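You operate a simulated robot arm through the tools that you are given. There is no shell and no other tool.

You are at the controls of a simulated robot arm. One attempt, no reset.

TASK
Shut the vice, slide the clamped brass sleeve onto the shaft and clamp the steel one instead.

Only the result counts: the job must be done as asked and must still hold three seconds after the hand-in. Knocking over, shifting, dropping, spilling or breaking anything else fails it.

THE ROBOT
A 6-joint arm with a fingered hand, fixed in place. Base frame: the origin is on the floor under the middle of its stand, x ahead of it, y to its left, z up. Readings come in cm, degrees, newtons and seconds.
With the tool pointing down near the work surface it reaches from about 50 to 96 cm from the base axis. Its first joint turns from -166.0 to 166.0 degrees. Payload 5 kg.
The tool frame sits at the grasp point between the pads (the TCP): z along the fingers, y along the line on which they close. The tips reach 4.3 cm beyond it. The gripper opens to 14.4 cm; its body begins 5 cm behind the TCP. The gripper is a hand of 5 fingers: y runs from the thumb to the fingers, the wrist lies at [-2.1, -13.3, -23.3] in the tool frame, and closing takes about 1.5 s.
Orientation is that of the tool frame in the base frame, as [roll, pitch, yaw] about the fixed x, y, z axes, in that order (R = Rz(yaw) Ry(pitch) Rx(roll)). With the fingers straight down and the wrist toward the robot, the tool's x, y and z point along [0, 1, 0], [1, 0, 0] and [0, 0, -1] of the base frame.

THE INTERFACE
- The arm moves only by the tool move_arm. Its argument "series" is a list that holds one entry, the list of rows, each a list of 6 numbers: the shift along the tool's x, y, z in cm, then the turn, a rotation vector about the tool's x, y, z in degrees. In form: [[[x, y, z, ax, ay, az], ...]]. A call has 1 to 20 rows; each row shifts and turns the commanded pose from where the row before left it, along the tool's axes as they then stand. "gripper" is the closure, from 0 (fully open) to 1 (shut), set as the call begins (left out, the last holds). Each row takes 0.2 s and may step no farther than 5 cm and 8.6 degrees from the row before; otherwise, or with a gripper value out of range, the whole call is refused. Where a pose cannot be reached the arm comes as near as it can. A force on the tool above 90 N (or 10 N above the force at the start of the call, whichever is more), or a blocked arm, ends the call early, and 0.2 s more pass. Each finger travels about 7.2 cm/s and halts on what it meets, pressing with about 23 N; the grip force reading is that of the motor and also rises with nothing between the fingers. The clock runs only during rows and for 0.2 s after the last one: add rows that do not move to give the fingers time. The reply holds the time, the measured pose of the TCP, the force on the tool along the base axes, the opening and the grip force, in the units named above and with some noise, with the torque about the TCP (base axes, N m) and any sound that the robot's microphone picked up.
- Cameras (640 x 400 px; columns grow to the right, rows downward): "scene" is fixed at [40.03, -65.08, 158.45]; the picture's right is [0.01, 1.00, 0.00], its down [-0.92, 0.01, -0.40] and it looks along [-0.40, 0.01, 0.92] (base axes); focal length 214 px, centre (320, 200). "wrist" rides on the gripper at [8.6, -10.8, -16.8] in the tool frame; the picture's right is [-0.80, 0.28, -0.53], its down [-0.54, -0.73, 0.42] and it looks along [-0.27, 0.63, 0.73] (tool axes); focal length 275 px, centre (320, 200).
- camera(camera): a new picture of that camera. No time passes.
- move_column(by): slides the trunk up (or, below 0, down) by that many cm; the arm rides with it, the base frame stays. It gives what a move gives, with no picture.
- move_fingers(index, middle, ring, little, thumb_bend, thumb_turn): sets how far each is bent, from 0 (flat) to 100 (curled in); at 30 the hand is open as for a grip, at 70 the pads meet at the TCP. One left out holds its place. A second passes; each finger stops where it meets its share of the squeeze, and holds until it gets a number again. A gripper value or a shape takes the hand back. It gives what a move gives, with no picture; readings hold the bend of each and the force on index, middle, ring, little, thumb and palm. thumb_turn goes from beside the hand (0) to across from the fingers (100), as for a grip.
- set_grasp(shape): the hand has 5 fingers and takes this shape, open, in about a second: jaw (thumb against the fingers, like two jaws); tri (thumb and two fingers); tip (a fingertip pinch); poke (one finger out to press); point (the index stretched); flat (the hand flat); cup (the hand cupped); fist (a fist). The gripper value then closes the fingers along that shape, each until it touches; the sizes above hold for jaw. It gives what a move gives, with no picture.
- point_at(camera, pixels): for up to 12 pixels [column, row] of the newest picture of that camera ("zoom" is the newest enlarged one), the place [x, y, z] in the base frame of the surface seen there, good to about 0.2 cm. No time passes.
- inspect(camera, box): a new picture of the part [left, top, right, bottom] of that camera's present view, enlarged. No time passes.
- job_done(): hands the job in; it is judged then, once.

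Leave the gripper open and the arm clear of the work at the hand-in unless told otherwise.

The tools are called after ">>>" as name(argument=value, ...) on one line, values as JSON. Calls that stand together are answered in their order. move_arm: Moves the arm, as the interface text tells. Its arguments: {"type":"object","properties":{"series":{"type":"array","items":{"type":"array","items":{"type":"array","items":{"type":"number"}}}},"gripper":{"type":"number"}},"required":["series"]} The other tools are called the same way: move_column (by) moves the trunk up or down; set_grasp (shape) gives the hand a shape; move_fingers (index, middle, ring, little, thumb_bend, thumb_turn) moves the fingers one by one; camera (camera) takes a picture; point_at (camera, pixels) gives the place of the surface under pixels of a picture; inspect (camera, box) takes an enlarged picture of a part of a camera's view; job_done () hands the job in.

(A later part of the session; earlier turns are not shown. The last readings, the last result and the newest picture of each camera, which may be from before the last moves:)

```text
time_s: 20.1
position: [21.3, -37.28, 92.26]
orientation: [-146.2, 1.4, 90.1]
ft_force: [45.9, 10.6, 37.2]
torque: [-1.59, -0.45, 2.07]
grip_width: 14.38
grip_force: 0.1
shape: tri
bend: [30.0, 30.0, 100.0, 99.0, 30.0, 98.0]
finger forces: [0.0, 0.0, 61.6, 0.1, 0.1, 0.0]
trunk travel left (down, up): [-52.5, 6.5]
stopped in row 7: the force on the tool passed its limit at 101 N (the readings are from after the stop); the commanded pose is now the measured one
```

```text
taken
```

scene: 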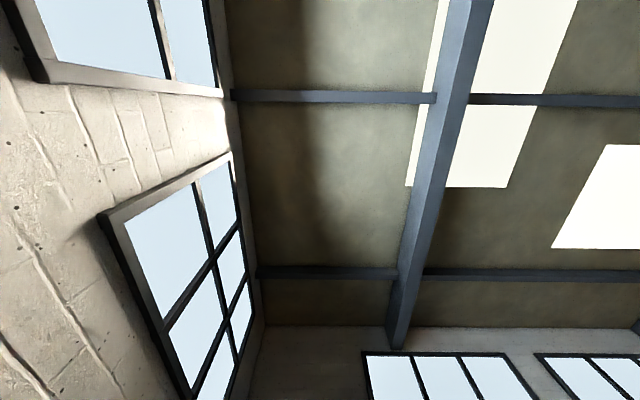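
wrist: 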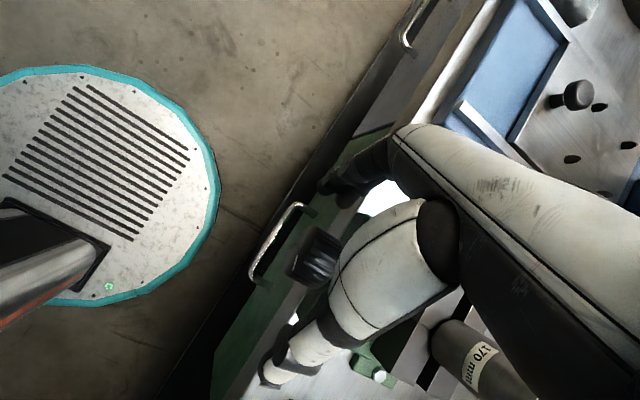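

The curled ring finger touched the support block (61 N on ring), so I'll back straight out. Turning the hand round (yaw -90) puts the curled fingers on the free side, away from the block.

>>> move_arm(series=[[[0, 0, -1.5, 0, 0, 0], [0, 0, -3, 0, 0, 0], [0, 0, -4, 0, 0, 0], [0, 0, -4, 0, 0, 0], [0, 0, -3, -7, 0, 0], [0, 0, -3, -7, 0, 0], [0, 0, -2, -7, 0, 0], [0, 0, -2, -7, 0, 0], [0, 0, 0, -7, 0, 0], [0, 0, 0, 0, 0, 0]]])

>>> camera(camera="wrist")

```text
time_s: 22.3
position: [32.0, -36.86, 111.06]
orientation: [179.1, 0.8, 89.9]
ft_force: [-0.5, 0.4, 0.4]
torque: [0.01, -0.01, -0.03]
grip_width: 14.39
grip_force: 0.0
shape: tri
bend: [30.0, 30.0, 99.0, 99.0, 30.0, 98.0]
finger forces: [0.0, 0.0, 0.0, 0.0, 0.0, 0.0]
trunk travel left (down, up): [-52.5, 6.5]
```

```text
taken
```

wrist: 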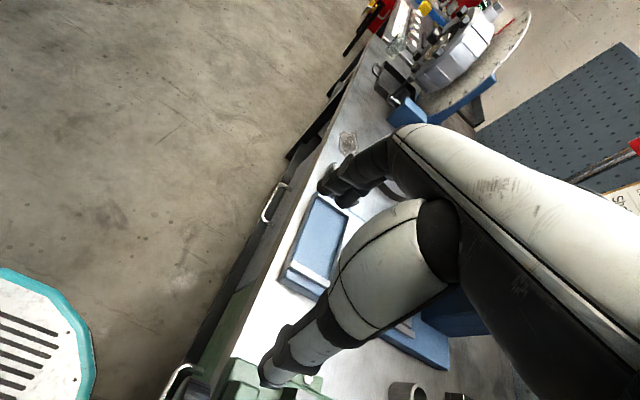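

Clear, with forces back to zero. I'll raise, then turn the hand 180° about the vertical to yaw -90.

>>> move_arm(series=[[[0, -2, -4, 0, 0, 0], [0, -3, -4, 0, 0, 0], [0, -3, -3, 0, 0, 8.2], [0, 0, 0, 0, 0, 8.2], [0, 0, 0, 0, 0, 8.2], [0, 0, 0, 0, 0, 8.2], [0, 0, 0, 0, 0, 8.2], [0, 0, 0, 0, 0, 8.2], [0, 0, 0, 0, 0, 8.2], [0, 0, 0, 0, 0, 8.2], [0, 0, 0, 0, 0, 8.2], [0, 0, 0, 0, 0, 8.2], [0, 0, 0, 0, 0, 8.2], [0, 0, 0, 0, 0, 0]]])

>>> move_arm(series=[[[0, 0, 0, 0, 0, 8.2], [0, 0, 0, 0, 0, 8.2], [0, 0, 0, 0, 0, 8.2], [0, 0, 0, 0, 0, 8.2], [0, 0, 0, 0, 0, 8.2], [0, 0, 0, 0, 0, 8.2], [0, 0, 0, 0, 0, 8.2], [0, 0, 0, 0, 0, 8.2], [0, 0, 0, 0, 0, 8.2], [0, 0, 0, 0, 0, 8.2], [0, 0, 0, 0, 0, 8.0], [0, 0, 0, 0, 0, 0]]])

>>> camera(camera="wrist")

```text
time_s: 24.8
position: [16.81, -39.68, 120.22]
orientation: [-178.6, -0.1, 6.2]
ft_force: [-0.1, -0.3, 0.4]
torque: [0.02, -0.02, 0.0]
grip_width: 14.38
grip_force: 0.0
shape: tri
bend: [30.0, 30.0, 99.0, 99.0, 30.0, 98.0]
finger forces: [0.1, 0.0, 0.1, 0.0, 0.0, 0.0]
trunk travel left (down, up): [-52.5, 6.5]
stopped in row 12: the arm was blocked; the commanded pose is now the measured one
```

```text
time_s: 25.5
position: [10.24, -40.73, 121.74]
orientation: [179.9, -0.7, -24.3]
ft_force: [0.4, -0.2, 0.0]
torque: [-0.01, 0.03, 0.03]
grip_width: 14.4
grip_force: 0.1
shape: tri
bend: [30.0, 30.0, 99.0, 99.0, 30.0, 98.0]
finger forces: [0.0, 0.1, 0.0, 0.1, 0.0, 0.0]
trunk travel left (down, up): [-52.5, 6.5]
stopped in row 3: the arm was blocked; the commanded pose is now the measured one
```

```text
taken
```

wrist: 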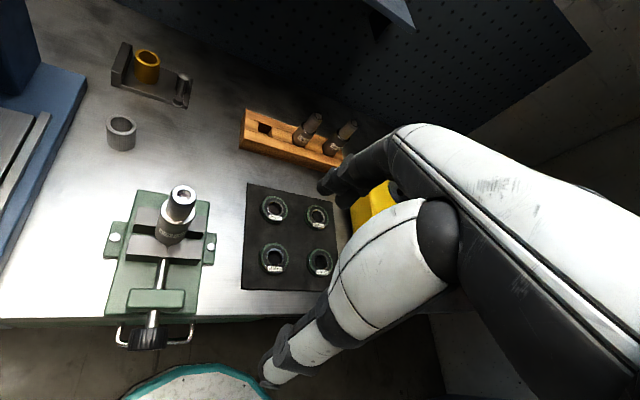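

The arm was blocked near its own stand while turning (no external force). I'll move outward over the bench, away from the base, and then turn there.

>>> move_arm(series=[[[2, 3, -0.5, 0, 0, 0], [2.3, 3, -0.5, 0, 0, 0], [2.3, 3, -0.5, 0, 0, 0], [2.3, 3, -0.5, 0, 0, 0], [2.3, 3, -0.5, 0, 0, 0], [2.3, 3, -0.5, 0, 0, 0], [0, 0, 0, 0, 0, 0]]])

```text
time_s: 27.1
position: [15.24, -63.03, 125.09]
orientation: [179.8, -0.7, -24.3]
ft_force: [-0.4, 0.1, -0.7]
torque: [0.02, 0.05, 0.04]
grip_width: 14.41
grip_force: 0.0
shape: tri
bend: [30.0, 30.0, 99.0, 99.0, 30.0, 98.0]
finger forces: [0.1, 0.0, 0.0, 0.0, 0.0, 0.0]
trunk travel left (down, up): [-52.5, 6.5]
```

Now I'll turn from yaw -24 to -90 at this farther spot.

>>> move_arm(series=[[[0, 0, 0, 0, 0, 8.2], [0, 0, 0, 0, 0, 8.2], [0, 0, 0, 0, 0, 8.2], [0, 0, 0, 0, 0, 8.2], [0, 0, 0, 0, 0, 8.2], [0, 0, 0, 0, 0, 8.2], [0, 0, 0, 0, 0, 8.2], [0, 0, 0, 0, 0, 8.2], [0, 0, 0, 0, 0, 0]]])

>>> camera(camera="wrist")

```text
time_s: 29.1
position: [15.05, -62.73, 124.91]
orientation: [-179.4, -0.5, -90.0]
ft_force: [-0.2, -0.4, 0.1]
torque: [0.01, 0.01, 0.02]
grip_width: 14.39
grip_force: 0.0
shape: tri
bend: [30.0, 30.0, 99.0, 99.0, 30.0, 98.0]
finger forces: [0.0, 0.0, 0.0, 0.0, 0.1, 0.1]
trunk travel left (down, up): [-52.5, 6.5]
```

```text
taken
```

wrist: 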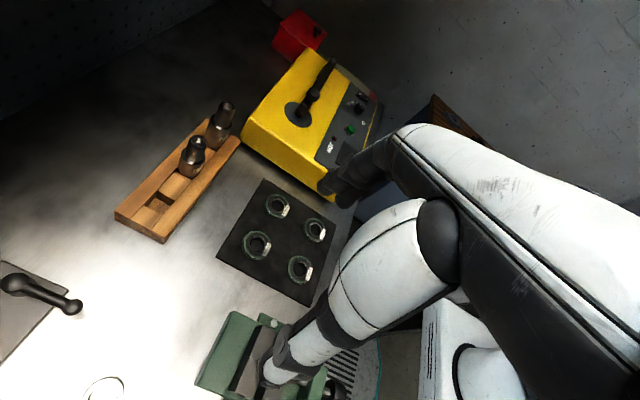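

Yaw -90 is reached. I'll move over the knob at height, then check.

>>> move_arm(series=[[[-4, -0.5, 0, 0, 0, 0], [-4, -1, 0, 0, 0, 0], [-4.5, -1, 0, 0, 0, 0], [-4.5, -1, 0, 0, 0, 0], [-4.5, -1, 0, 0, 0, 0], [-4, -0.5, 0, 0, 0, 0], [0, 0, 2, -0.6, 0, 0], [0, 0, 0, 0, 0, 0]]])

>>> camera(camera="wrist")

```text
time_s: 30.9
position: [19.97, -37.05, 122.75]
orientation: [-180.0, -0.5, -89.9]
ft_force: [0.4, 0.2, 0.3]
torque: [0.06, -0.01, -0.03]
grip_width: 14.4
grip_force: 0.1
shape: tri
bend: [30.0, 30.0, 99.0, 99.0, 30.0, 98.0]
finger forces: [0.0, 0.0, 0.1, 0.0, 0.0, 0.0]
trunk travel left (down, up): [-52.5, 6.5]
```

```text
taken
```

wrist: 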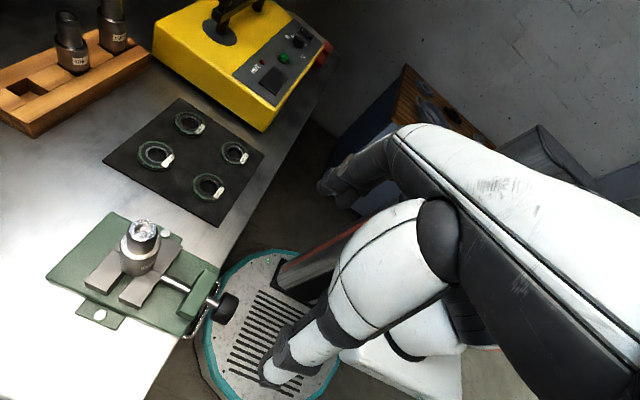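

The arm is over the knob at yaw -90, with the knob at (227,305). I'll look closely at the vice from this side and note its geometry for later comparison.

>>> inspect(camera="wrist", box=[40, 200, 260, 350])

>>> point_at(camera="zoom", pixels=[[540, 290], [530, 320], [560, 270], [570, 310], [500, 290], [475, 260], [395, 215], [345, 160], [270, 210], [240, 175], [290, 60], [300, 150]])

```text
2.67 times, centred on (150, 275) of wrist
```

zoom: 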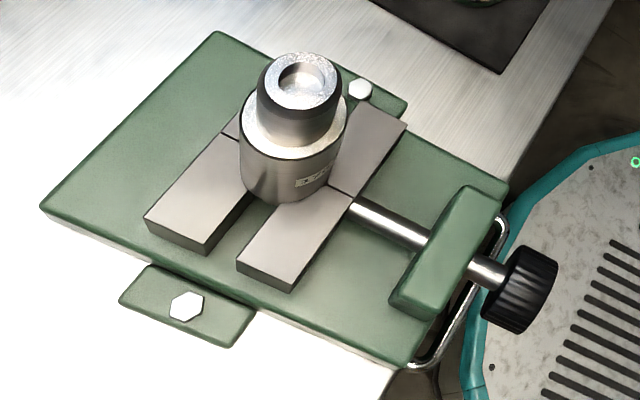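

```text
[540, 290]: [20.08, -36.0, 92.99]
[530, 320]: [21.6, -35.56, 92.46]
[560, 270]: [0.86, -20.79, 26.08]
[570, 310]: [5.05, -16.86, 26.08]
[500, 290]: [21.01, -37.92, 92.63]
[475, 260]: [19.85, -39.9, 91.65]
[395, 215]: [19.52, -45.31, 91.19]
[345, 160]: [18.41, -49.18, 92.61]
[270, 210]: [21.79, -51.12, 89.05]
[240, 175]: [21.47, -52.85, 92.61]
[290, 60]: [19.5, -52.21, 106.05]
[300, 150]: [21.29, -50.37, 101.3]
```

The reference points match: the knob axis is at (20, ·, 91.0). I'll descend and tilt 20° toward +x to a pre-approach point.

>>> move_arm(series=[[[0, -0.8, 4, 0, 0, 0], [0, -0.8, 4, 0, 0, 0], [0, -0.8, 4, 0, 0, 0], [-0.1, -0.8, 4, 0, 0, 0], [-0.1, -0.9, 4.4, 0, 0, 0], [0, 0, 0, -6.7, 0, 0], [0, 0, 0, -6.7, 0, 0], [0, 0, 0, -6.6, 0, 0], [0, 0, 0, 0, 0, 0]]])

>>> camera(camera="wrist")

```text
time_s: 32.9
position: [24.08, -37.09, 102.32]
orientation: [159.9, -0.4, -89.8]
ft_force: [0.4, 0.5, -0.6]
torque: [-0.02, 0.03, -0.01]
grip_width: 14.39
grip_force: 0.1
shape: tri
bend: [30.0, 30.0, 99.0, 99.0, 30.0, 98.0]
finger forces: [0.0, 0.0, 0.0, 0.0, 0.1, 0.0]
trunk travel left (down, up): [-52.5, 6.5]
```

```text
taken
```

wrist: 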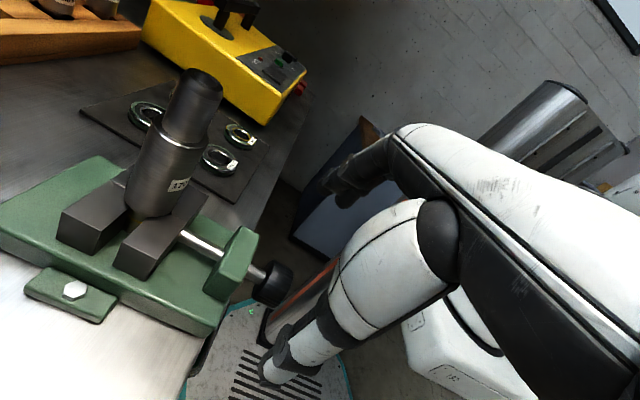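

A good oblique view. I'll zoom in on the shaft between the jaws to see whether it's loose.

>>> inspect(camera="wrist", box=[50, 140, 230, 290])

>>> point_at(camera="wrist", pixels=[[275, 282], [262, 280], [285, 275], [270, 295], [250, 270], [340, 180], [345, 200], [270, 370], [295, 345], [205, 245], [155, 245], [100, 235]])

```text
2.67 times, centred on (140, 215) of wrist
```

zoom: 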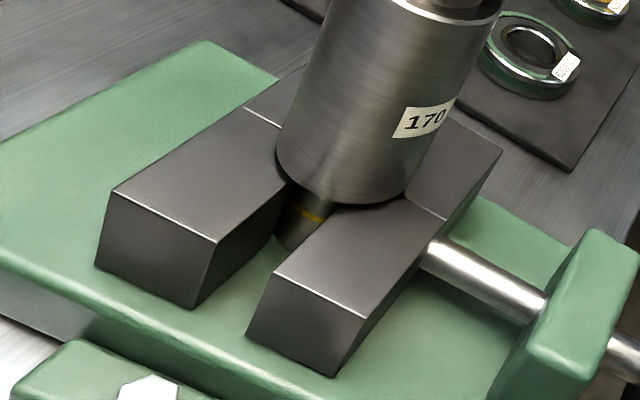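

```text
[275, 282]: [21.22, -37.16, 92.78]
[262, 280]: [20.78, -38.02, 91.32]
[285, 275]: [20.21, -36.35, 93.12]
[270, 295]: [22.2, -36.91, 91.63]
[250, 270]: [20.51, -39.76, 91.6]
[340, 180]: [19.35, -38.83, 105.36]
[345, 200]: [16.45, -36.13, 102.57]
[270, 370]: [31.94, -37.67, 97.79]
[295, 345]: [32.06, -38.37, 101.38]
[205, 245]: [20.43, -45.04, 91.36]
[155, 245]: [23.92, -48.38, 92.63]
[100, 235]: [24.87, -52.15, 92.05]
```

The shaft's thick body sits above the jaws and a thinner stub stands between them, so the jaws still have to close on that stub. I'll slide onto the knob along the tool axis by 12 cm.

>>> move_arm(series=[[[-0.1, 0, 3, 0, 0, 0], [-0.14, 0, 3, 0, 0, 0], [0, 0, 3, 0, 0, 0], [0, 0, 2, 0, 0, 0], [0, 0, 1, 0, 0, 0], [0, 0, 0, 0, 0, 0]]])

>>> camera(camera="wrist")

```text
time_s: 34.3
position: [20.13, -36.99, 91.07]
orientation: [159.9, -0.4, -89.7]
ft_force: [0.0, 0.9, -0.4]
torque: [-0.01, -0.01, -0.01]
grip_width: 14.38
grip_force: 0.1
shape: tri
bend: [30.0, 30.0, 99.0, 99.0, 30.0, 98.0]
finger forces: [0.0, 0.0, 0.0, 0.0, 0.0, 0.1]
trunk travel left (down, up): [-52.5, 6.5]
```

```text
taken
```

wrist: 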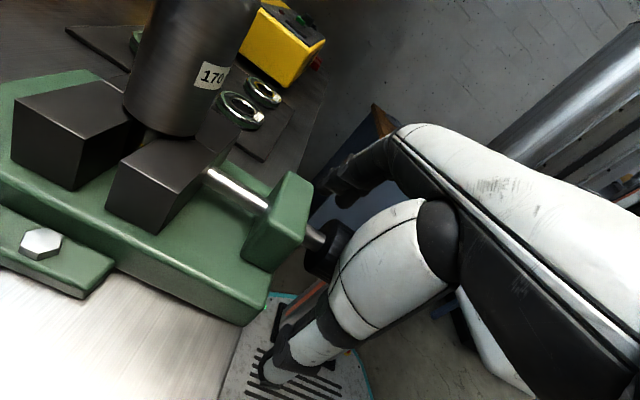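

The knob sits between thumb and fingers without contact. I'll close the grip on it.

>>> move_arm(series=[[[0, 0, 0, 0, 0, 0], [0, 0, 0, 0, 0, 0], [0, 0, 0, 0, 0, 0], [0, 0, 0, 0, 0, 0], [0, 0, 0, 0, 0, 0], [0, 0, 0, 0, 0, 0], [0, 0, 0, 0, 0, 0], [0, 0, 0, 0, 0, 0]]], gripper=1)

>>> camera(camera="wrist")

```text
time_s: 36.1
position: [20.24, -37.01, 90.96]
orientation: [160.0, -0.2, -90.0]
ft_force: [0.5, -1.4, -18.9]
torque: [0.02, -0.05, 0.04]
grip_width: 2.08
grip_force: 22.9
shape: tri
bend: [73.0, 71.0, 100.0, 100.0, 75.0, 100.0]
finger forces: [10.2, 8.4, 0.0, 0.0, 22.3, 0.0]
trunk travel left (down, up): [-52.5, 6.5]
```

```text
taken
```

wrist: 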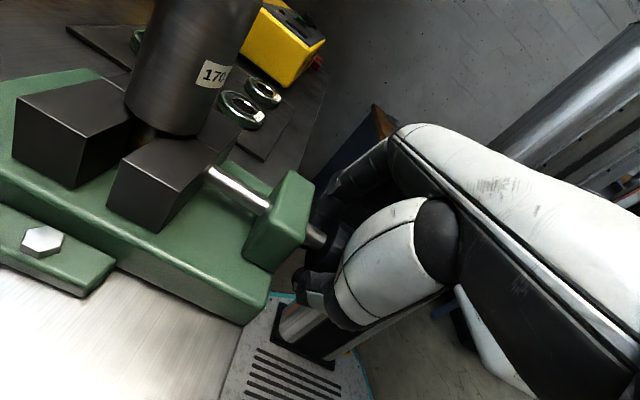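

The width reads 2.1 with a downward pull of 19 N, so the fingers curled below the knob's equator. I'll open, back off 1.8 cm, and grip again at the widest part.

>>> move_arm(series=[[[0, 0, 0, 0, 0, 0], [0, 0, 0, 0, 0, 0], [0, 0, 0, 0, 0, 0], [0, 0, 0, 0, 0, 0], [0, 0, 0, 0, 0, 0], [0, 0, -0.6, 0, 0, 0], [0, 0, -0.6, 0, 0, 0], [0, 0, -0.6, 0, 0, 0], [0, 0, 0, 0, 0, 0]]], gripper=0.1)

>>> move_arm(series=[[[0, 0, 0, 0, 0, 0], [0, 0, 0, 0, 0, 0], [0, 0, 0, 0, 0, 0], [0, 0, 0, 0, 0, 0], [0, 0, 0, 0, 0, 0], [0, 0, 0, 0, 0, 0], [0, 0, 0, 0, 0, 0], [0, 0, 0, 0, 0, 0]]], gripper=1)

>>> camera(camera="wrist")

```text
time_s: 38.1
position: [20.72, -37.11, 92.64]
orientation: [160.0, -0.4, -89.8]
ft_force: [-0.7, -0.4, 0.4]
torque: [-0.02, 0.0, 0.02]
grip_width: 12.95
grip_force: 0.0
shape: tri
bend: [27.0, 32.0, 99.0, 99.0, 39.0, 98.0]
finger forces: [0.0, 0.0, 0.0, 0.1, 0.0, 0.0]
trunk travel left (down, up): [-52.5, 6.5]
```

```text
time_s: 39.9
position: [20.78, -36.93, 92.63]
orientation: [160.0, -0.3, -89.9]
ft_force: [-2.0, -1.0, -8.2]
torque: [0.03, -0.05, 0.03]
grip_width: 3.64
grip_force: 22.9
shape: tri
bend: [74.0, 56.0, 100.0, 100.0, 74.0, 100.0]
finger forces: [9.3, 10.0, 0.0, 0.0, 20.6, 0.0]
trunk travel left (down, up): [-52.5, 6.5]
```

```text
taken
```

wrist: 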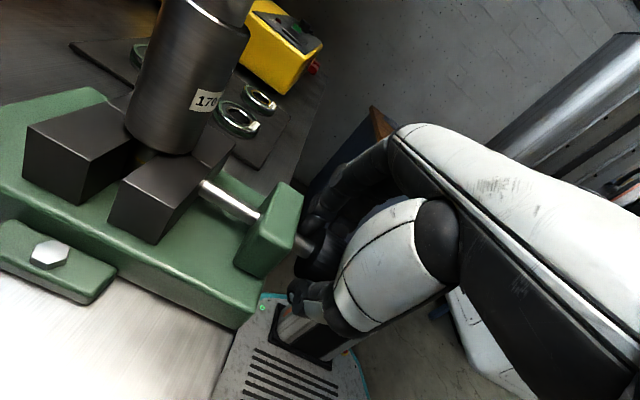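

Width is now 3.6, but the index is bent more (74) than the middle (56), so the index may be off the knob's back edge. I'll zoom in to see.

>>> inspect(camera="wrist", box=[240, 170, 380, 330])

>>> point_at(camera="zoom", pixels=[[290, 110], [310, 130], [340, 100], [300, 170], [280, 190], [310, 220], [260, 300], [330, 310], [250, 230], [350, 180], [300, 300], [370, 80]])

```text
2.50 times, centred on (310, 250) of wrist
```

zoom: 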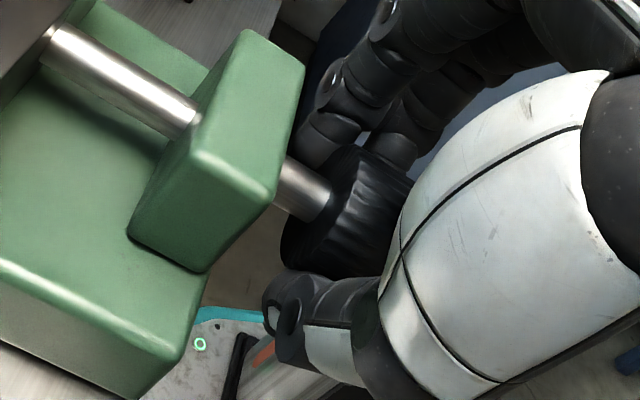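

```text
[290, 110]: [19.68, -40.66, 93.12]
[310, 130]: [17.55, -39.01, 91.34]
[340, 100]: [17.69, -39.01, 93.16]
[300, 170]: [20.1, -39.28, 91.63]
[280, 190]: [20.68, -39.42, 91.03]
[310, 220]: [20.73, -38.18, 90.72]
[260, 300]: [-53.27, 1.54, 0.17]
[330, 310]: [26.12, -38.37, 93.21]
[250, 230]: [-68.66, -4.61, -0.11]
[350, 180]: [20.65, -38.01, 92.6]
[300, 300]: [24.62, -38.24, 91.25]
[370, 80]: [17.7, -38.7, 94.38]
```

The index overlaps the knob only partly: its outer side is at y=-39 and the knob's back face is at -38.15. I'll open slightly, shift 0.5 cm toward +y and 0.4 cm back, and grip again.

>>> move_arm(series=[[[0, 0, 0, 0, 0, 0], [0, 0, 0, 0, 0, 0], [0, 0, 0, 0, 0, 0], [-0.3, 0, -0.2, 0, 0, 0], [-0.3, 0, -0.2, 0, 0, 0], [0, 0, 0, 0, 0, 0]]], gripper=0.4)

>>> move_arm(series=[[[0, 0, 0, 0, 0, 0], [0, 0, 0, 0, 0, 0], [0, 0, 0, 0, 0, 0], [0, 0, 0, 0, 0, 0], [0, 0, 0, 0, 0, 0], [0, 0, 0, 0, 0, 0]]], gripper=1)

>>> inspect(camera="wrist", box=[240, 170, 380, 330])

```text
time_s: 41.3
position: [20.9, -36.28, 93.22]
orientation: [160.0, -0.5, -89.9]
ft_force: [0.1, 0.0, -1.0]
torque: [0.02, -0.02, 0.0]
grip_width: 8.57
grip_force: 0.0
shape: tri
bend: [74.0, 41.0, 99.0, 99.0, 66.0, 100.0]
finger forces: [0.0, 0.0, 0.0, 0.0, 0.0, 0.0]
trunk travel left (down, up): [-52.5, 6.5]
```

```text
time_s: 42.7
position: [20.86, -36.4, 93.03]
orientation: [160.1, -0.4, -89.9]
ft_force: [-2.7, -0.2, -4.9]
torque: [-0.03, 0.02, -0.06]
grip_width: 3.84
grip_force: 23.0
shape: tri
bend: [74.0, 55.0, 100.0, 100.0, 74.0, 100.0]
finger forces: [10.3, 9.9, 0.0, 0.0, 20.2, 0.0]
trunk travel left (down, up): [-52.5, 6.5]
```

```text
2.50 times, centred on (310, 250) of wrist
```

zoom: 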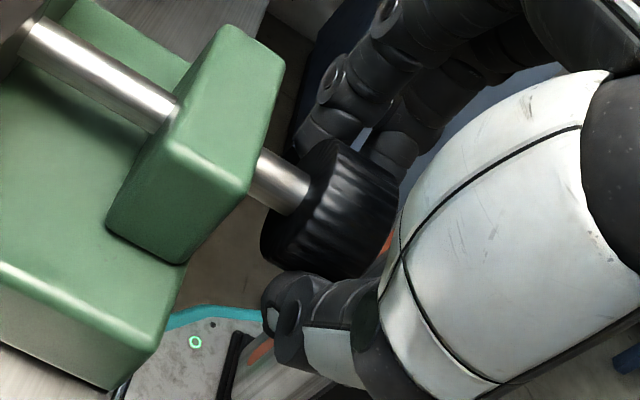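

The grip is now balanced at width 3.84 with index 10, middle 10 and thumb 20 N. I'll turn the knob clockwise (top toward -x) by 40° around its axis and check torque and jaw movement.

>>> move_arm(series=[[[0, 0.153, 0, 4, 0, 0], [0, 0.153, 0, 4, 0, 0], [0, 0.153, 0, 4, 0, 0], [0, 0.153, 0, 4, 0, 0], [0, 0.153, 0, 4, 0, 0], [0, 0.153, 0, 4, 0, 0], [0, 0.153, 0, 4, 0, 0], [0, 0.153, 0, 4, 0, 0], [0, 0.153, 0, 4, 0, 0], [0, 0.153, 0, 4, 0, 0], [0, 0, 0, 0, 0, 0]]])

>>> camera(camera="wrist")

>>> inspect(camera="wrist", box=[40, 100, 340, 300])

```text
time_s: 45.1
position: [19.42, -36.34, 93.13]
orientation: [-159.9, -0.5, -89.9]
ft_force: [-6.4, -2.0, 1.7]
torque: [-0.01, 0.1, -0.05]
grip_width: 3.89
grip_force: 23.4
shape: tri
bend: [74.0, 55.0, 100.0, 100.0, 75.0, 100.0]
finger forces: [12.4, 11.3, 0.1, 0.0, 20.0, 0.1]
trunk travel left (down, up): [-52.5, 6.5]
```

```text
taken
```

wrist: 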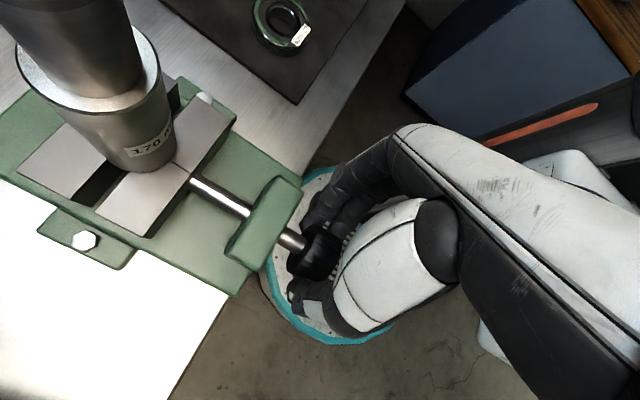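

```text
2.00 times, centred on (190, 200) of wrist
```

zoom: 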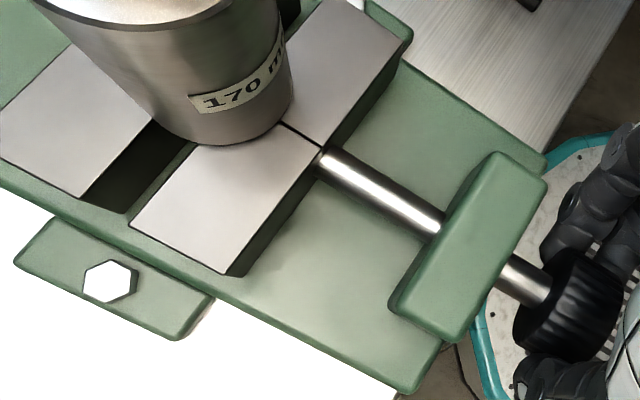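

The knob turned with little torque. I'll measure the jaw gap and the knob position now.

>>> point_at(camera="zoom", pixels=[[76, 192], [70, 185], [136, 224], [145, 220], [182, 166], [110, 155], [228, 272], [300, 190], [515, 280], [590, 290], [530, 310], [440, 300]])

```text
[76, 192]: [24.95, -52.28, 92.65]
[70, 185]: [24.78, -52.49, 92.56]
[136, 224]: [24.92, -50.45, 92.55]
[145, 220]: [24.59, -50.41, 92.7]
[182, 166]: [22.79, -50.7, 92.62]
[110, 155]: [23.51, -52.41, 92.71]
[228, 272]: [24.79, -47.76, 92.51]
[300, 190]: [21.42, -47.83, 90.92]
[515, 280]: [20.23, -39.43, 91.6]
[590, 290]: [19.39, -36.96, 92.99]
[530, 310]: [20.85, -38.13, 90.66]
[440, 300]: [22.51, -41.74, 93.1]
```

The moving jaw is at y≈-50.5, so any movement is very small so far. I'll continue turning another 40°.

>>> move_arm(series=[[[0, 0.153, 0, 4, 0, 0], [0, 0.153, 0, 4, 0, 0], [0, 0.153, 0, 4, 0, 0], [0, 0.153, 0, 4, 0, 0], [0, 0.153, 0, 4, 0, 0], [0, 0.153, 0, 4, 0, 0], [0, 0.153, 0, 4, 0, 0], [0, 0.153, 0, 4, 0, 0], [0, 0.153, 0, 4, 0, 0], [0, 0.153, 0, 4, 0, 0], [0, 0, 0, 0, 0, 0]]])

>>> camera(camera="wrist")

>>> inspect(camera="wrist", box=[40, 140, 340, 340])

```text
time_s: 47.5
position: [18.19, -36.23, 92.18]
orientation: [-119.8, -0.4, -89.8]
ft_force: [-13.8, 3.4, -3.1]
torque: [0.18, 0.36, 0.01]
grip_width: 4.02
grip_force: 23.0
shape: tri
bend: [74.0, 54.0, 100.0, 100.0, 76.0, 100.0]
finger forces: [14.4, 14.7, 0.0, 0.0, 18.7, 0.0]
trunk travel left (down, up): [-52.5, 6.5]
```

```text
taken
```

wrist: 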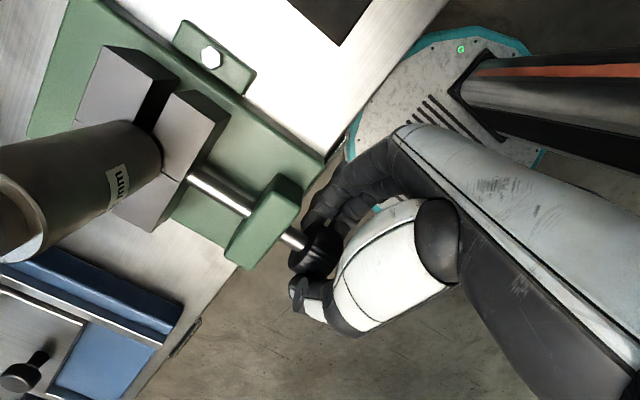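

```text
2.00 times, centred on (190, 240) of wrist
```

zoom: 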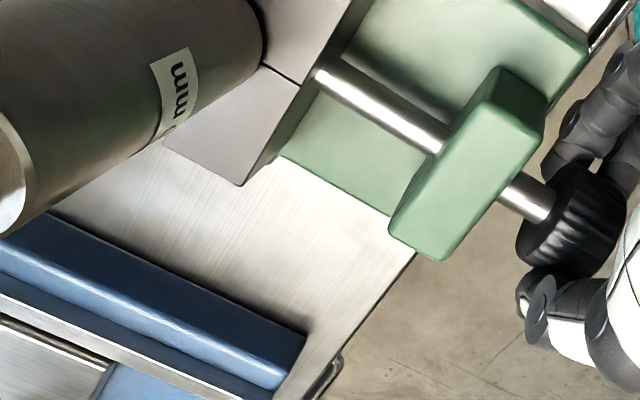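

Some resistance appears now (about 0.15–0.3 N·m). I'll measure the jaw positions again.

>>> point_at(camera="zoom", pixels=[[240, 180], [280, 100], [310, 80], [270, 40], [340, 20], [180, 145], [300, 100], [530, 200], [560, 180], [410, 250], [545, 130], [470, 80]])

>>> point_at(camera="wrist", pixels=[[133, 52], [170, 85], [165, 100], [175, 95], [205, 110], [150, 120], [100, 70], [110, 60], [118, 50], [140, 75], [178, 130], [190, 170]])

```text
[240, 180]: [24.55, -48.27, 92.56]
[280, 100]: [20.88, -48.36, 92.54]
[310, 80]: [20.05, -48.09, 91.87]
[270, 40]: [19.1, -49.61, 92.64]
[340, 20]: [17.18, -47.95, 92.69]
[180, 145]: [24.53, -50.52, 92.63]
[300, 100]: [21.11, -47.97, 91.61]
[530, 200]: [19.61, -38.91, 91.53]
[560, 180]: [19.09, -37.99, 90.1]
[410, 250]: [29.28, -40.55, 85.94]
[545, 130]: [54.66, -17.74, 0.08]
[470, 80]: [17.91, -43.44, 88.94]
```

```text
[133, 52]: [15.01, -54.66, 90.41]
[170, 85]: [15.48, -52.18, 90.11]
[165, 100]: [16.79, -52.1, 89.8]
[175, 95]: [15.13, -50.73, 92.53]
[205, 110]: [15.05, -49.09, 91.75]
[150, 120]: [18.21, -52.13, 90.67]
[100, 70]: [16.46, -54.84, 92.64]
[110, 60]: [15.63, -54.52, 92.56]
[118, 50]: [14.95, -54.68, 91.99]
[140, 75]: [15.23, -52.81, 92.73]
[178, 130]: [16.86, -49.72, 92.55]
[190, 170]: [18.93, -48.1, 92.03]
```

The jaw has crept perhaps 0.1–0.2 cm toward the shaft. I'll take another bite: open slightly, swing back 80° about the knob axis, and re-grip.

>>> move_arm(series=[[[0, 0, 0, 0, 0, 0], [0, 0, 0, 0, 0, 0], [0, 0, 0, 0, 0, 0], [0, 0, 0, 0, 0, 0], [0, -0.305, 0.037, -8, 0, 0], [0, -0.305, 0.037, -8, 0, 0], [0, -0.305, 0.037, -8, 0, 0], [0, -0.305, 0.037, -8, 0, 0], [0, -0.305, 0.037, -8, 0, 0], [0, -0.305, 0.037, -8, 0, 0], [0, -0.305, 0.037, -8, 0, 0], [0, -0.305, 0.037, -8, 0, 0], [0, -0.305, 0.037, -8, 0, 0], [0, -0.305, 0.037, -8, 0, 0], [0, 0, 0, 0, 0, 0]]], gripper=0.4)

>>> inspect(camera="wrist", box=[40, 100, 340, 300])

```text
time_s: 50.7
position: [21.07, -36.31, 93.02]
orientation: [159.9, -0.5, -89.8]
ft_force: [-0.1, -0.3, -0.8]
torque: [0.05, 0.02, -0.02]
grip_width: 8.61
grip_force: 0.0
shape: tri
bend: [74.0, 41.0, 99.0, 99.0, 66.0, 100.0]
finger forces: [0.0, 0.0, 0.0, 0.0, 0.0, 0.1]
trunk travel left (down, up): [-52.5, 6.5]
```

```text
2.00 times, centred on (190, 200) of wrist
```

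zoom: 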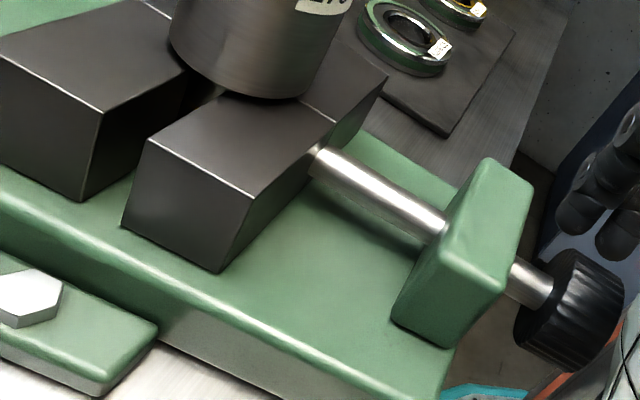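

I'll measure the jaws from this view, then re-grip and turn again.

>>> point_at(camera="zoom", pixels=[[98, 108], [150, 142], [160, 140], [255, 190], [310, 140], [90, 120], [140, 160], [535, 290], [560, 270], [500, 270], [200, 120], [140, 85]])

>>> move_arm(series=[[[0, 0, 0, 0, 0, 0], [0, 0, 0, 0, 0, 0], [0, 0, 0, 0, 0, 0], [0, 0, 0, 0, 0, 0], [0, 0, 0, 0, 0, 0]]], gripper=1)

```text
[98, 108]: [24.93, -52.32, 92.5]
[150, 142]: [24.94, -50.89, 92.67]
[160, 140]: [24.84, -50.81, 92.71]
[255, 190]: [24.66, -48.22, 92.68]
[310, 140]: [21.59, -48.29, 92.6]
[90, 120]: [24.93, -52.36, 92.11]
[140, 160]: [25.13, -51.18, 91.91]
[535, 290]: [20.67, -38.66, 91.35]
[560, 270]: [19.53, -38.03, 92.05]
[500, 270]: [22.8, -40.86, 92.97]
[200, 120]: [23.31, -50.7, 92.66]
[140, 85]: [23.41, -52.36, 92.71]
```

```text
time_s: 51.9
position: [20.96, -36.24, 92.96]
orientation: [160.0, -0.4, -89.8]
ft_force: [-1.9, 0.5, -8.1]
torque: [0.03, -0.01, -0.05]
grip_width: 3.84
grip_force: 23.2
shape: tri
bend: [74.0, 55.0, 100.0, 100.0, 74.0, 100.0]
finger forces: [10.1, 9.3, 0.1, 0.0, 20.6, 0.0]
trunk travel left (down, up): [-52.5, 6.5]
```

The moving jaw is now at y≈-50.85, versus about -50.45 at the start, so clockwise closes it. I'll turn further, 40° at a time.

>>> move_arm(series=[[[0, 0.153, 0, 4, 0, 0], [0, 0.153, 0, 4, 0, 0], [0, 0.153, 0, 4, 0, 0], [0, 0.153, 0, 4, 0, 0], [0, 0.153, 0, 4, 0, 0], [0, 0.153, 0, 4, 0, 0], [0, 0.153, 0, 4, 0, 0], [0, 0.153, 0, 4, 0, 0], [0, 0.153, 0, 4, 0, 0], [0, 0.153, 0, 4, 0, 0], [0, 0, 0, 0, 0, 0]]])

>>> inspect(camera="wrist", box=[40, 100, 340, 300])

```text
time_s: 54.3
position: [19.32, -36.21, 93.02]
orientation: [-160.0, -0.3, -89.9]
ft_force: [-4.7, 3.7, -10.1]
torque: [0.13, 0.68, -0.08]
grip_width: 3.69
grip_force: 23.3
shape: tri
bend: [74.0, 55.0, 100.0, 100.0, 74.0, 100.0]
finger forces: [11.7, 11.4, 0.0, 0.1, 19.7, 0.1]
trunk travel left (down, up): [-52.5, 6.5]
```

```text
2.00 times, centred on (190, 200) of wrist
```

zoom: 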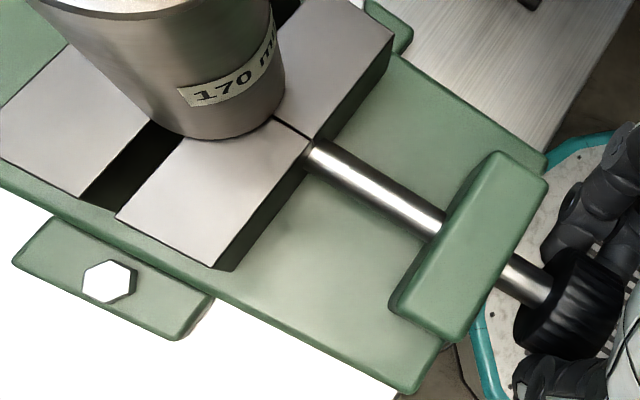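

The jaw has moved further and the resisting torque has risen to about 0.5–0.7 N·m, so it's probably gripping. I'll measure the jaws and keep turning a bit.

>>> point_at(camera="zoom", pixels=[[76, 192], [122, 218], [132, 213], [170, 160], [110, 155], [215, 262], [300, 140], [190, 20], [230, 130], [515, 280], [530, 310], [440, 300]])

>>> move_arm(series=[[[0, 0.153, 0, 4, 0, 0], [0, 0.153, 0, 4, 0, 0], [0, 0.153, 0, 4, 0, 0], [0, 0.153, 0, 4, 0, 0], [0, 0.153, 0, 4, 0, 0], [0, 0, 0, 0, 0, 0]]])

>>> camera(camera="wrist")

```text
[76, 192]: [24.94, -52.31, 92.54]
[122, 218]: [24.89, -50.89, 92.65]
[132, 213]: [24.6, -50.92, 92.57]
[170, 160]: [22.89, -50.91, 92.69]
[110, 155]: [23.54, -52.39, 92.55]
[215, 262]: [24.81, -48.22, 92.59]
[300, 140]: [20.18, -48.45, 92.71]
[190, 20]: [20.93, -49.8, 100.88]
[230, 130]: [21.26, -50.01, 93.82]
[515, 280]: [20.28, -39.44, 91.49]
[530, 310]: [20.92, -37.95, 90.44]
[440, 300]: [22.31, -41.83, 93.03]
```

```text
time_s: 55.7
position: [18.8, -36.33, 92.75]
orientation: [-140.0, -0.3, -89.9]
ft_force: [2.7, 10.5, -21.5]
torque: [0.45, 0.98, -0.02]
grip_width: 3.64
grip_force: 23.0
shape: tri
bend: [74.0, 54.0, 100.0, 100.0, 74.0, 100.0]
finger forces: [11.9, 13.7, 0.1, 0.1, 22.6, 0.0]
trunk travel left (down, up): [-52.5, 6.5]
```

```text
taken
```

wrist: 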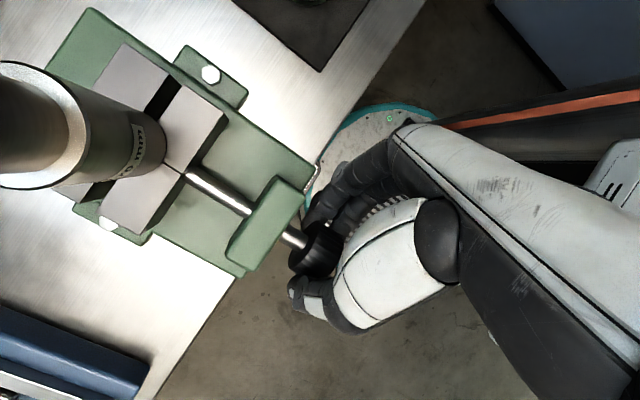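

Torque reads about 1 N·m. I'll measure whether the jaw still moves.

>>> inspect(camera="wrist", box=[40, 20, 340, 290])

>>> point_at(camera="wrist", pixels=[[180, 100], [184, 90], [170, 100], [148, 75], [165, 77], [225, 113], [133, 232], [108, 212], [170, 160], [190, 175], [215, 115], [310, 240]])

```text
1.48 times, centred on (190, 155) of wrist
```

zoom: 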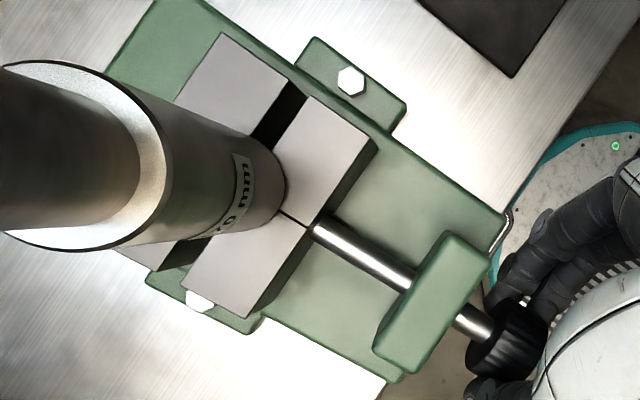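

```text
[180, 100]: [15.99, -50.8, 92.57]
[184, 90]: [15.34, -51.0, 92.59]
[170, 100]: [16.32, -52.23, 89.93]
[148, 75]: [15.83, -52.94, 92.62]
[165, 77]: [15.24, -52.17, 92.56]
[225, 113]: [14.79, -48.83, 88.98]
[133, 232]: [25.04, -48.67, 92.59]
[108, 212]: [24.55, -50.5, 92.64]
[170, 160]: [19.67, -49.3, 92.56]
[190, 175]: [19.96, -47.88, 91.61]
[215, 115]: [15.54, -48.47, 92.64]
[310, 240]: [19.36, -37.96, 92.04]
```

The moving jaw reads -50.9/-51.0 with growing torque, so the stub is being gripped. I'll turn 20° more to be sure it's tight.

>>> move_arm(series=[[[0, 0.153, 0, 4, 0, 0], [0, 0.153, 0, 4, 0, 0], [0, 0.153, 0, 4, 0, 0], [0, 0.153, 0, 4, 0, 0], [0, 0.153, 0, 4, 0, 0], [0, 0, 0, 0, 0, 0], [0, 0, 0, 0, 0, 0]]])

>>> camera(camera="wrist")

```text
time_s: 57.3
position: [18.32, -36.45, 92.22]
orientation: [-120.0, -0.4, -89.7]
ft_force: [5.0, 7.8, -15.5]
torque: [0.28, 0.69, 0.1]
grip_width: 3.66
grip_force: 23.3
shape: tri
bend: [74.0, 54.0, 100.0, 100.0, 74.0, 100.0]
finger forces: [11.4, 11.9, 0.0, 0.1, 18.7, 0.1]
trunk travel left (down, up): [-52.5, 6.5]
```

```text
taken
```

wrist: 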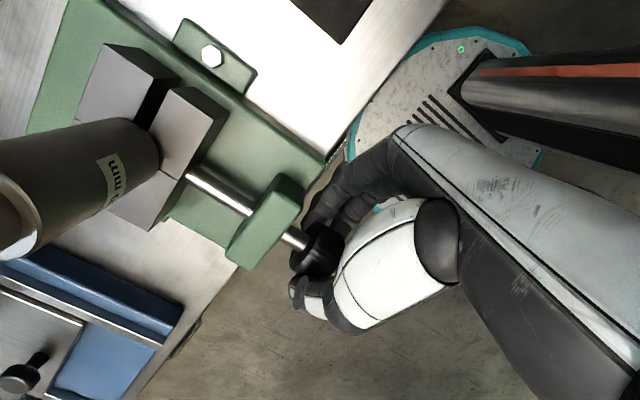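

The torque levelled off and the grip slipped on the knob, so the vice is at its stop and shut. I'll open, swing the hand back upright, and retreat upward.

>>> move_arm(series=[[[0, 0, 0, 0, 0, 0], [0, 0, 0, 0, 0, 0], [0, 0, 0, 0, 0, 0], [0, 0, 0, 0, 0, 0], [0, -0.305, 0.037, -8, 0, 0], [0, -0.305, 0.037, -8, 0, 0], [0, -0.305, 0.037, -8, 0, 0], [0, -0.305, 0.037, -8, 0, 0], [0, -0.305, 0.037, -8, 0, 0], [0, -0.305, 0.037, -8, 0, 0], [0, -0.305, 0.037, -8, 0, 0], [0, -0.15, 0, -4, 0, 0], [0, 0, 0, 0, 0, 0]]], gripper=0.4)

>>> inspect(camera="wrist", box=[0, 60, 320, 330])

```text
time_s: 60.1
position: [20.2, -36.28, 93.24]
orientation: [179.9, -0.4, -89.9]
ft_force: [0.2, -1.0, 0.1]
torque: [0.02, 0.03, 0.01]
grip_width: 8.63
grip_force: 0.1
shape: tri
bend: [74.0, 41.0, 99.0, 99.0, 66.0, 100.0]
finger forces: [0.0, 0.0, 0.1, 0.0, 0.0, 0.0]
trunk travel left (down, up): [-52.5, 6.5]
```

```text
1.48 times, centred on (160, 195) of wrist
```

zoom: 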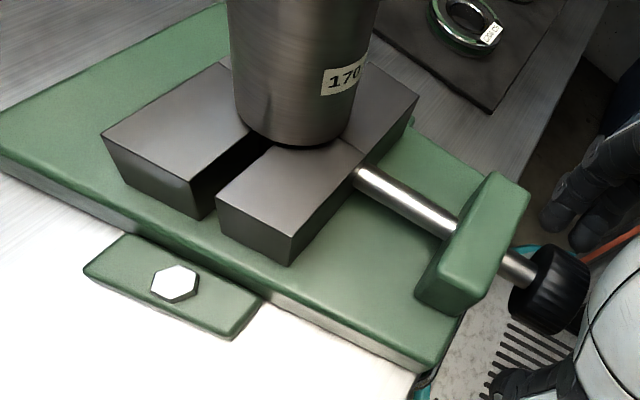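

The vice is shut with the shaft upright. Now for the brass sleeve. I'll retreat upward first, then move out over the bench, keeping fingertips above the shaft top.

>>> move_arm(series=[[[0, 0, -3, 0, 0, 0], [0, 0, -4.5, 0, 0, 0], [0, 0, -4.5, 0, 0, 0], [0, 0, -4.5, 0, 0, 0], [0, 0, -4.5, 0, 0, 0], [0, 0, -4.5, 0, 0, 0], [0, 0, -4.5, 0, 0, 0], [0, 0, -2, 0, 0, 0], [0, 0, 0, 0, 0, 0]]], gripper=0)

```text
time_s: 62.1
position: [20.31, -36.27, 125.25]
orientation: [180.0, -0.4, -89.9]
ft_force: [0.4, 0.4, 0.0]
torque: [0.0, -0.02, -0.02]
grip_width: 14.38
grip_force: 0.1
shape: tri
bend: [30.0, 30.0, 99.0, 99.0, 30.0, 98.0]
finger forces: [0.0, 0.0, 0.0, 0.0, 0.0, 0.0]
trunk travel left (down, up): [-52.5, 6.5]
```

Next I'll move to (15,-63) at height. Only after that will I turn the hand back to yaw 0.

>>> move_arm(series=[[[4, 0.5, 0, 0, 0, 0], [4.5, 1, 0, 0, 0, 0], [4.5, 1, 0, 0, 0, 0], [4.5, 1, 0, 0, 0, 0], [4.5, 1, 0, 0, 0, 0], [4.5, 0.5, 0, 0, 0, 0], [0, 0, 0, 0, 0, -8.2], [0, 0, 0, 0, 0, -8.2], [0, 0, 0, 0, 0, -8.2], [0, 0, 0, 0, 0, -8.2], [0, 0, 0, 0, 0, -8.2], [0, 0, 0, 0, 0, -8.2], [0, 0, 0, 0, 0, -8.2], [0, 0, 0, 0, 0, -8.2], [0, 0, 0, 0, 0, -8.2], [0, 0, 0, 0, 0, -8.2], [0, 0, 0, 0, 0, -8.0], [0, 0, 0, 0, 0, 0]]])

>>> camera(camera="wrist")

```text
time_s: 65.9
position: [15.28, -62.67, 125.35]
orientation: [179.5, 0.1, 0.2]
ft_force: [-0.1, 0.4, -0.1]
torque: [0.03, 0.01, 0.02]
grip_width: 14.38
grip_force: 0.0
shape: tri
bend: [30.0, 30.0, 99.0, 99.0, 30.0, 97.0]
finger forces: [0.0, 0.1, 0.1, 0.0, 0.0, 0.1]
trunk travel left (down, up): [-52.5, 6.5]
```

```text
taken
```

wrist: 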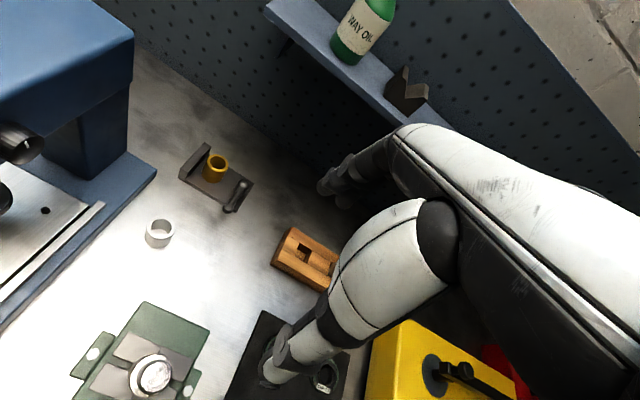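

I'm at yaw 0 over the bench. I'll put the hand in "poke" shape and find where the extended finger's tip is.

>>> set_grasp(shape="poke")

>>> camera(camera="wrist")

>>> inspect(camera="wrist", box=[240, 140, 420, 300])

```text
time_s: 66.8
position: [15.37, -62.66, 125.34]
orientation: [179.6, 0.0, 0.0]
ft_force: [-0.5, 0.1, 0.6]
torque: [-0.01, -0.03, 0.03]
grip_width: 0.0
grip_force: 0.0
shape: poke
bend: [70.0, 70.0, 99.0, 99.0, 100.0, 100.0]
finger forces: [0.1, 0.0, 0.0, 0.1, 0.0, 0.1]
trunk travel left (down, up): [-52.5, 6.5]
```

```text
taken
```

wrist: 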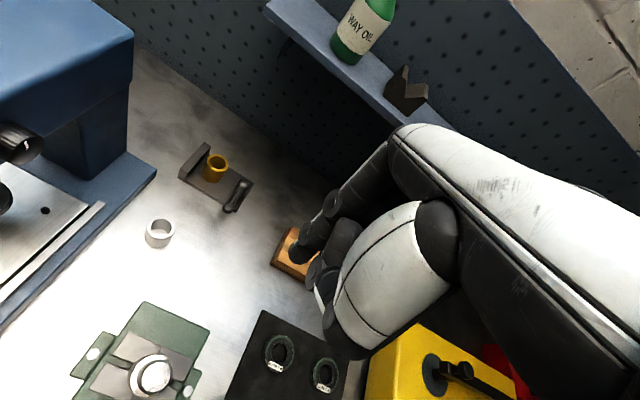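

```text
2.50 times, centred on (330, 220) of wrist
```

zoom: 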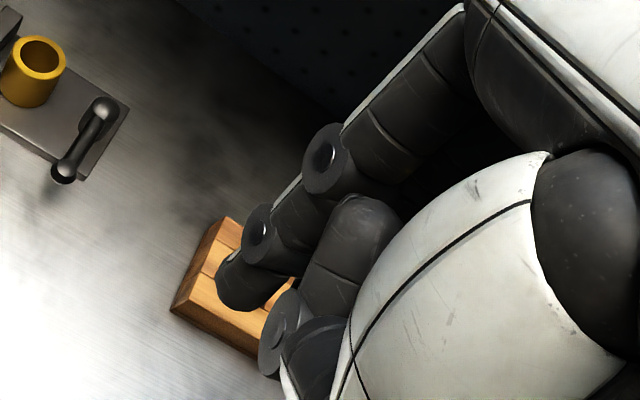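

Index and middle point to the TCP with the rest curled. I'll measure the fingertip places.

>>> point_at(camera="zoom", pixels=[[225, 290], [245, 300], [255, 235], [290, 230], [325, 155], [350, 230], [280, 330], [320, 350], [400, 140], [265, 275], [235, 265], [340, 300]])

```text
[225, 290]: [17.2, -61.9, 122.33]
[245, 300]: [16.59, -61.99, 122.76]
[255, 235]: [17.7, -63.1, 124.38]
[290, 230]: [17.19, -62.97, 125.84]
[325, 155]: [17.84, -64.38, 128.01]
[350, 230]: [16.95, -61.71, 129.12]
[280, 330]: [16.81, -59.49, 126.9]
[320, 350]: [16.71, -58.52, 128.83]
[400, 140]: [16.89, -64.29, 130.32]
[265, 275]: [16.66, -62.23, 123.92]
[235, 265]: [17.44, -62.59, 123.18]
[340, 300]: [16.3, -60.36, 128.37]
```

The fingertips reach about 3.5 cm beyond the TCP, near its centre line. I'll move to a point above the bench on the +x side of the lever ball, (28.5,-79.3), and stay high for a look.

>>> move_arm(series=[[[2.2, 2.8, 3, 0, 0, 0], [2.2, 2.8, 3.3, 0, 0, 0], [2.2, 2.8, 3.3, 0, 0, 0], [2.2, 2.8, 3.3, 0, 0, 0], [2.2, 2.8, 3.3, 0, 0, 0], [2.1, 2.6, 3.3, 0, 0, 0], [0, 0, 0, 0, 0, 0]]])

>>> camera(camera="wrist")

```text
time_s: 68.4
position: [28.52, -79.42, 106.0]
orientation: [179.5, 0.0, 0.2]
ft_force: [0.2, -0.1, -0.7]
torque: [0.0, 0.0, 0.0]
grip_width: 0.01
grip_force: 0.1
shape: poke
bend: [70.0, 70.0, 99.0, 99.0, 100.0, 100.0]
finger forces: [0.0, 0.0, 0.0, 0.0, 0.1, 0.0]
trunk travel left (down, up): [-52.5, 6.5]
```

```text
taken
```

wrist: 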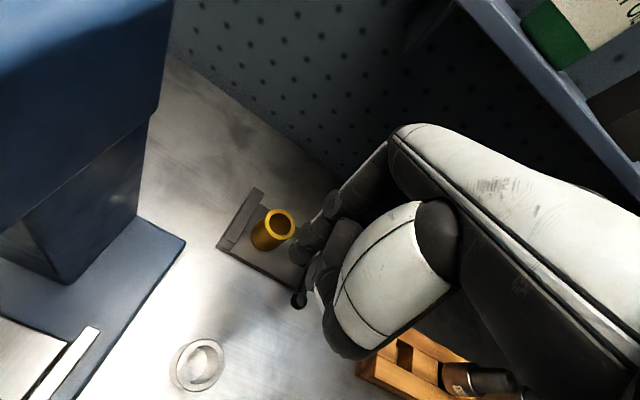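

I see the brass sleeve at (273,230), the lever ball at (299,299) and the stop at (240,220). I'll zoom and measure accurately from here.

>>> inspect(camera="wrist", box=[210, 180, 330, 320])

>>> point_at(camera="zoom", pixels=[[420, 335], [435, 330], [305, 100], [350, 70], [400, 110], [340, 135], [280, 140], [355, 175], [290, 155], [210, 90], [230, 110], [240, 70]])

```text
2.86 times, centred on (270, 250) of wrist
```

zoom: 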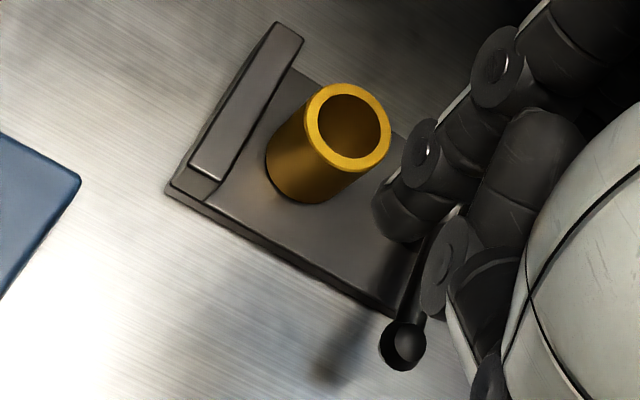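

```text
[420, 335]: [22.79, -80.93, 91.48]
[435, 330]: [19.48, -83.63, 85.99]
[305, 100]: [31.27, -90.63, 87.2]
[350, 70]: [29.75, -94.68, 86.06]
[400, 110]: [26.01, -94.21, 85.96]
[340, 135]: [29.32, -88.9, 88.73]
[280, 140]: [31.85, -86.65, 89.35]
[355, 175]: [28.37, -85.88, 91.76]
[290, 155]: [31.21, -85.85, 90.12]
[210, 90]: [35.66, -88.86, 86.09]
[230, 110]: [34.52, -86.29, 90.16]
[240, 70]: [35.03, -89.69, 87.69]
```

I'll lower beside the lever ball so the fingertips are at ball height (z≈89.5).

>>> move_arm(series=[[[0, 0, 3, 0, 0, 0], [0, 0, 3, 0, 0, 0], [0, 0, 3, 0, 0, 0], [0, 0, 2.5, 0, 0, 0], [0, 0, 1.5, 0, 0, 0], [0, 0, 0, 0, 0, 0]]])

>>> camera(camera="wrist")

```text
time_s: 69.8
position: [28.43, -79.48, 92.89]
orientation: [179.6, -0.1, 0.2]
ft_force: [0.4, 0.2, 0.1]
torque: [0.01, -0.03, 0.01]
grip_width: 0.0
grip_force: 0.0
shape: poke
bend: [70.0, 70.0, 99.0, 99.0, 100.0, 100.0]
finger forces: [0.0, 0.0, 0.0, 0.1, 0.0, 0.0]
trunk travel left (down, up): [-52.5, 6.5]
```

```text
taken
```

wrist: 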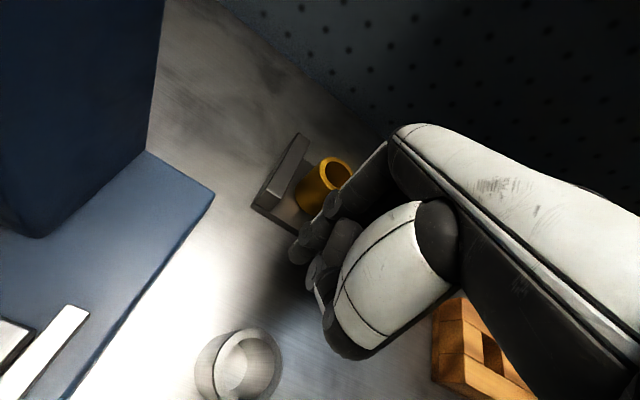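

No contact yet. I'll push gently toward -x in small steps and watch the force.

>>> move_arm(series=[[[-0.7, 0, 0, 0, 0, 0], [-0.7, 0, 0, 0, 0, 0], [-0.5, 0, 0, 0, 0, 0], [-0.4, 0, 0, 0, 0, 0], [-0.4, 0, 0, 0, 0, 0], [0, 0, 0, 0, 0, 0]]])

```text
time_s: 71.2
position: [25.74, -79.45, 92.99]
orientation: [179.6, 0.0, 0.2]
ft_force: [3.5, 0.8, 0.5]
torque: [0.01, -0.09, 0.02]
grip_width: 0.0
grip_force: 0.0
shape: poke
bend: [70.0, 70.0, 99.0, 99.0, 100.0, 100.0]
finger forces: [0.1, 3.5, 0.0, 0.0, 0.0, 0.0]
trunk travel left (down, up): [-52.5, 6.5]
```

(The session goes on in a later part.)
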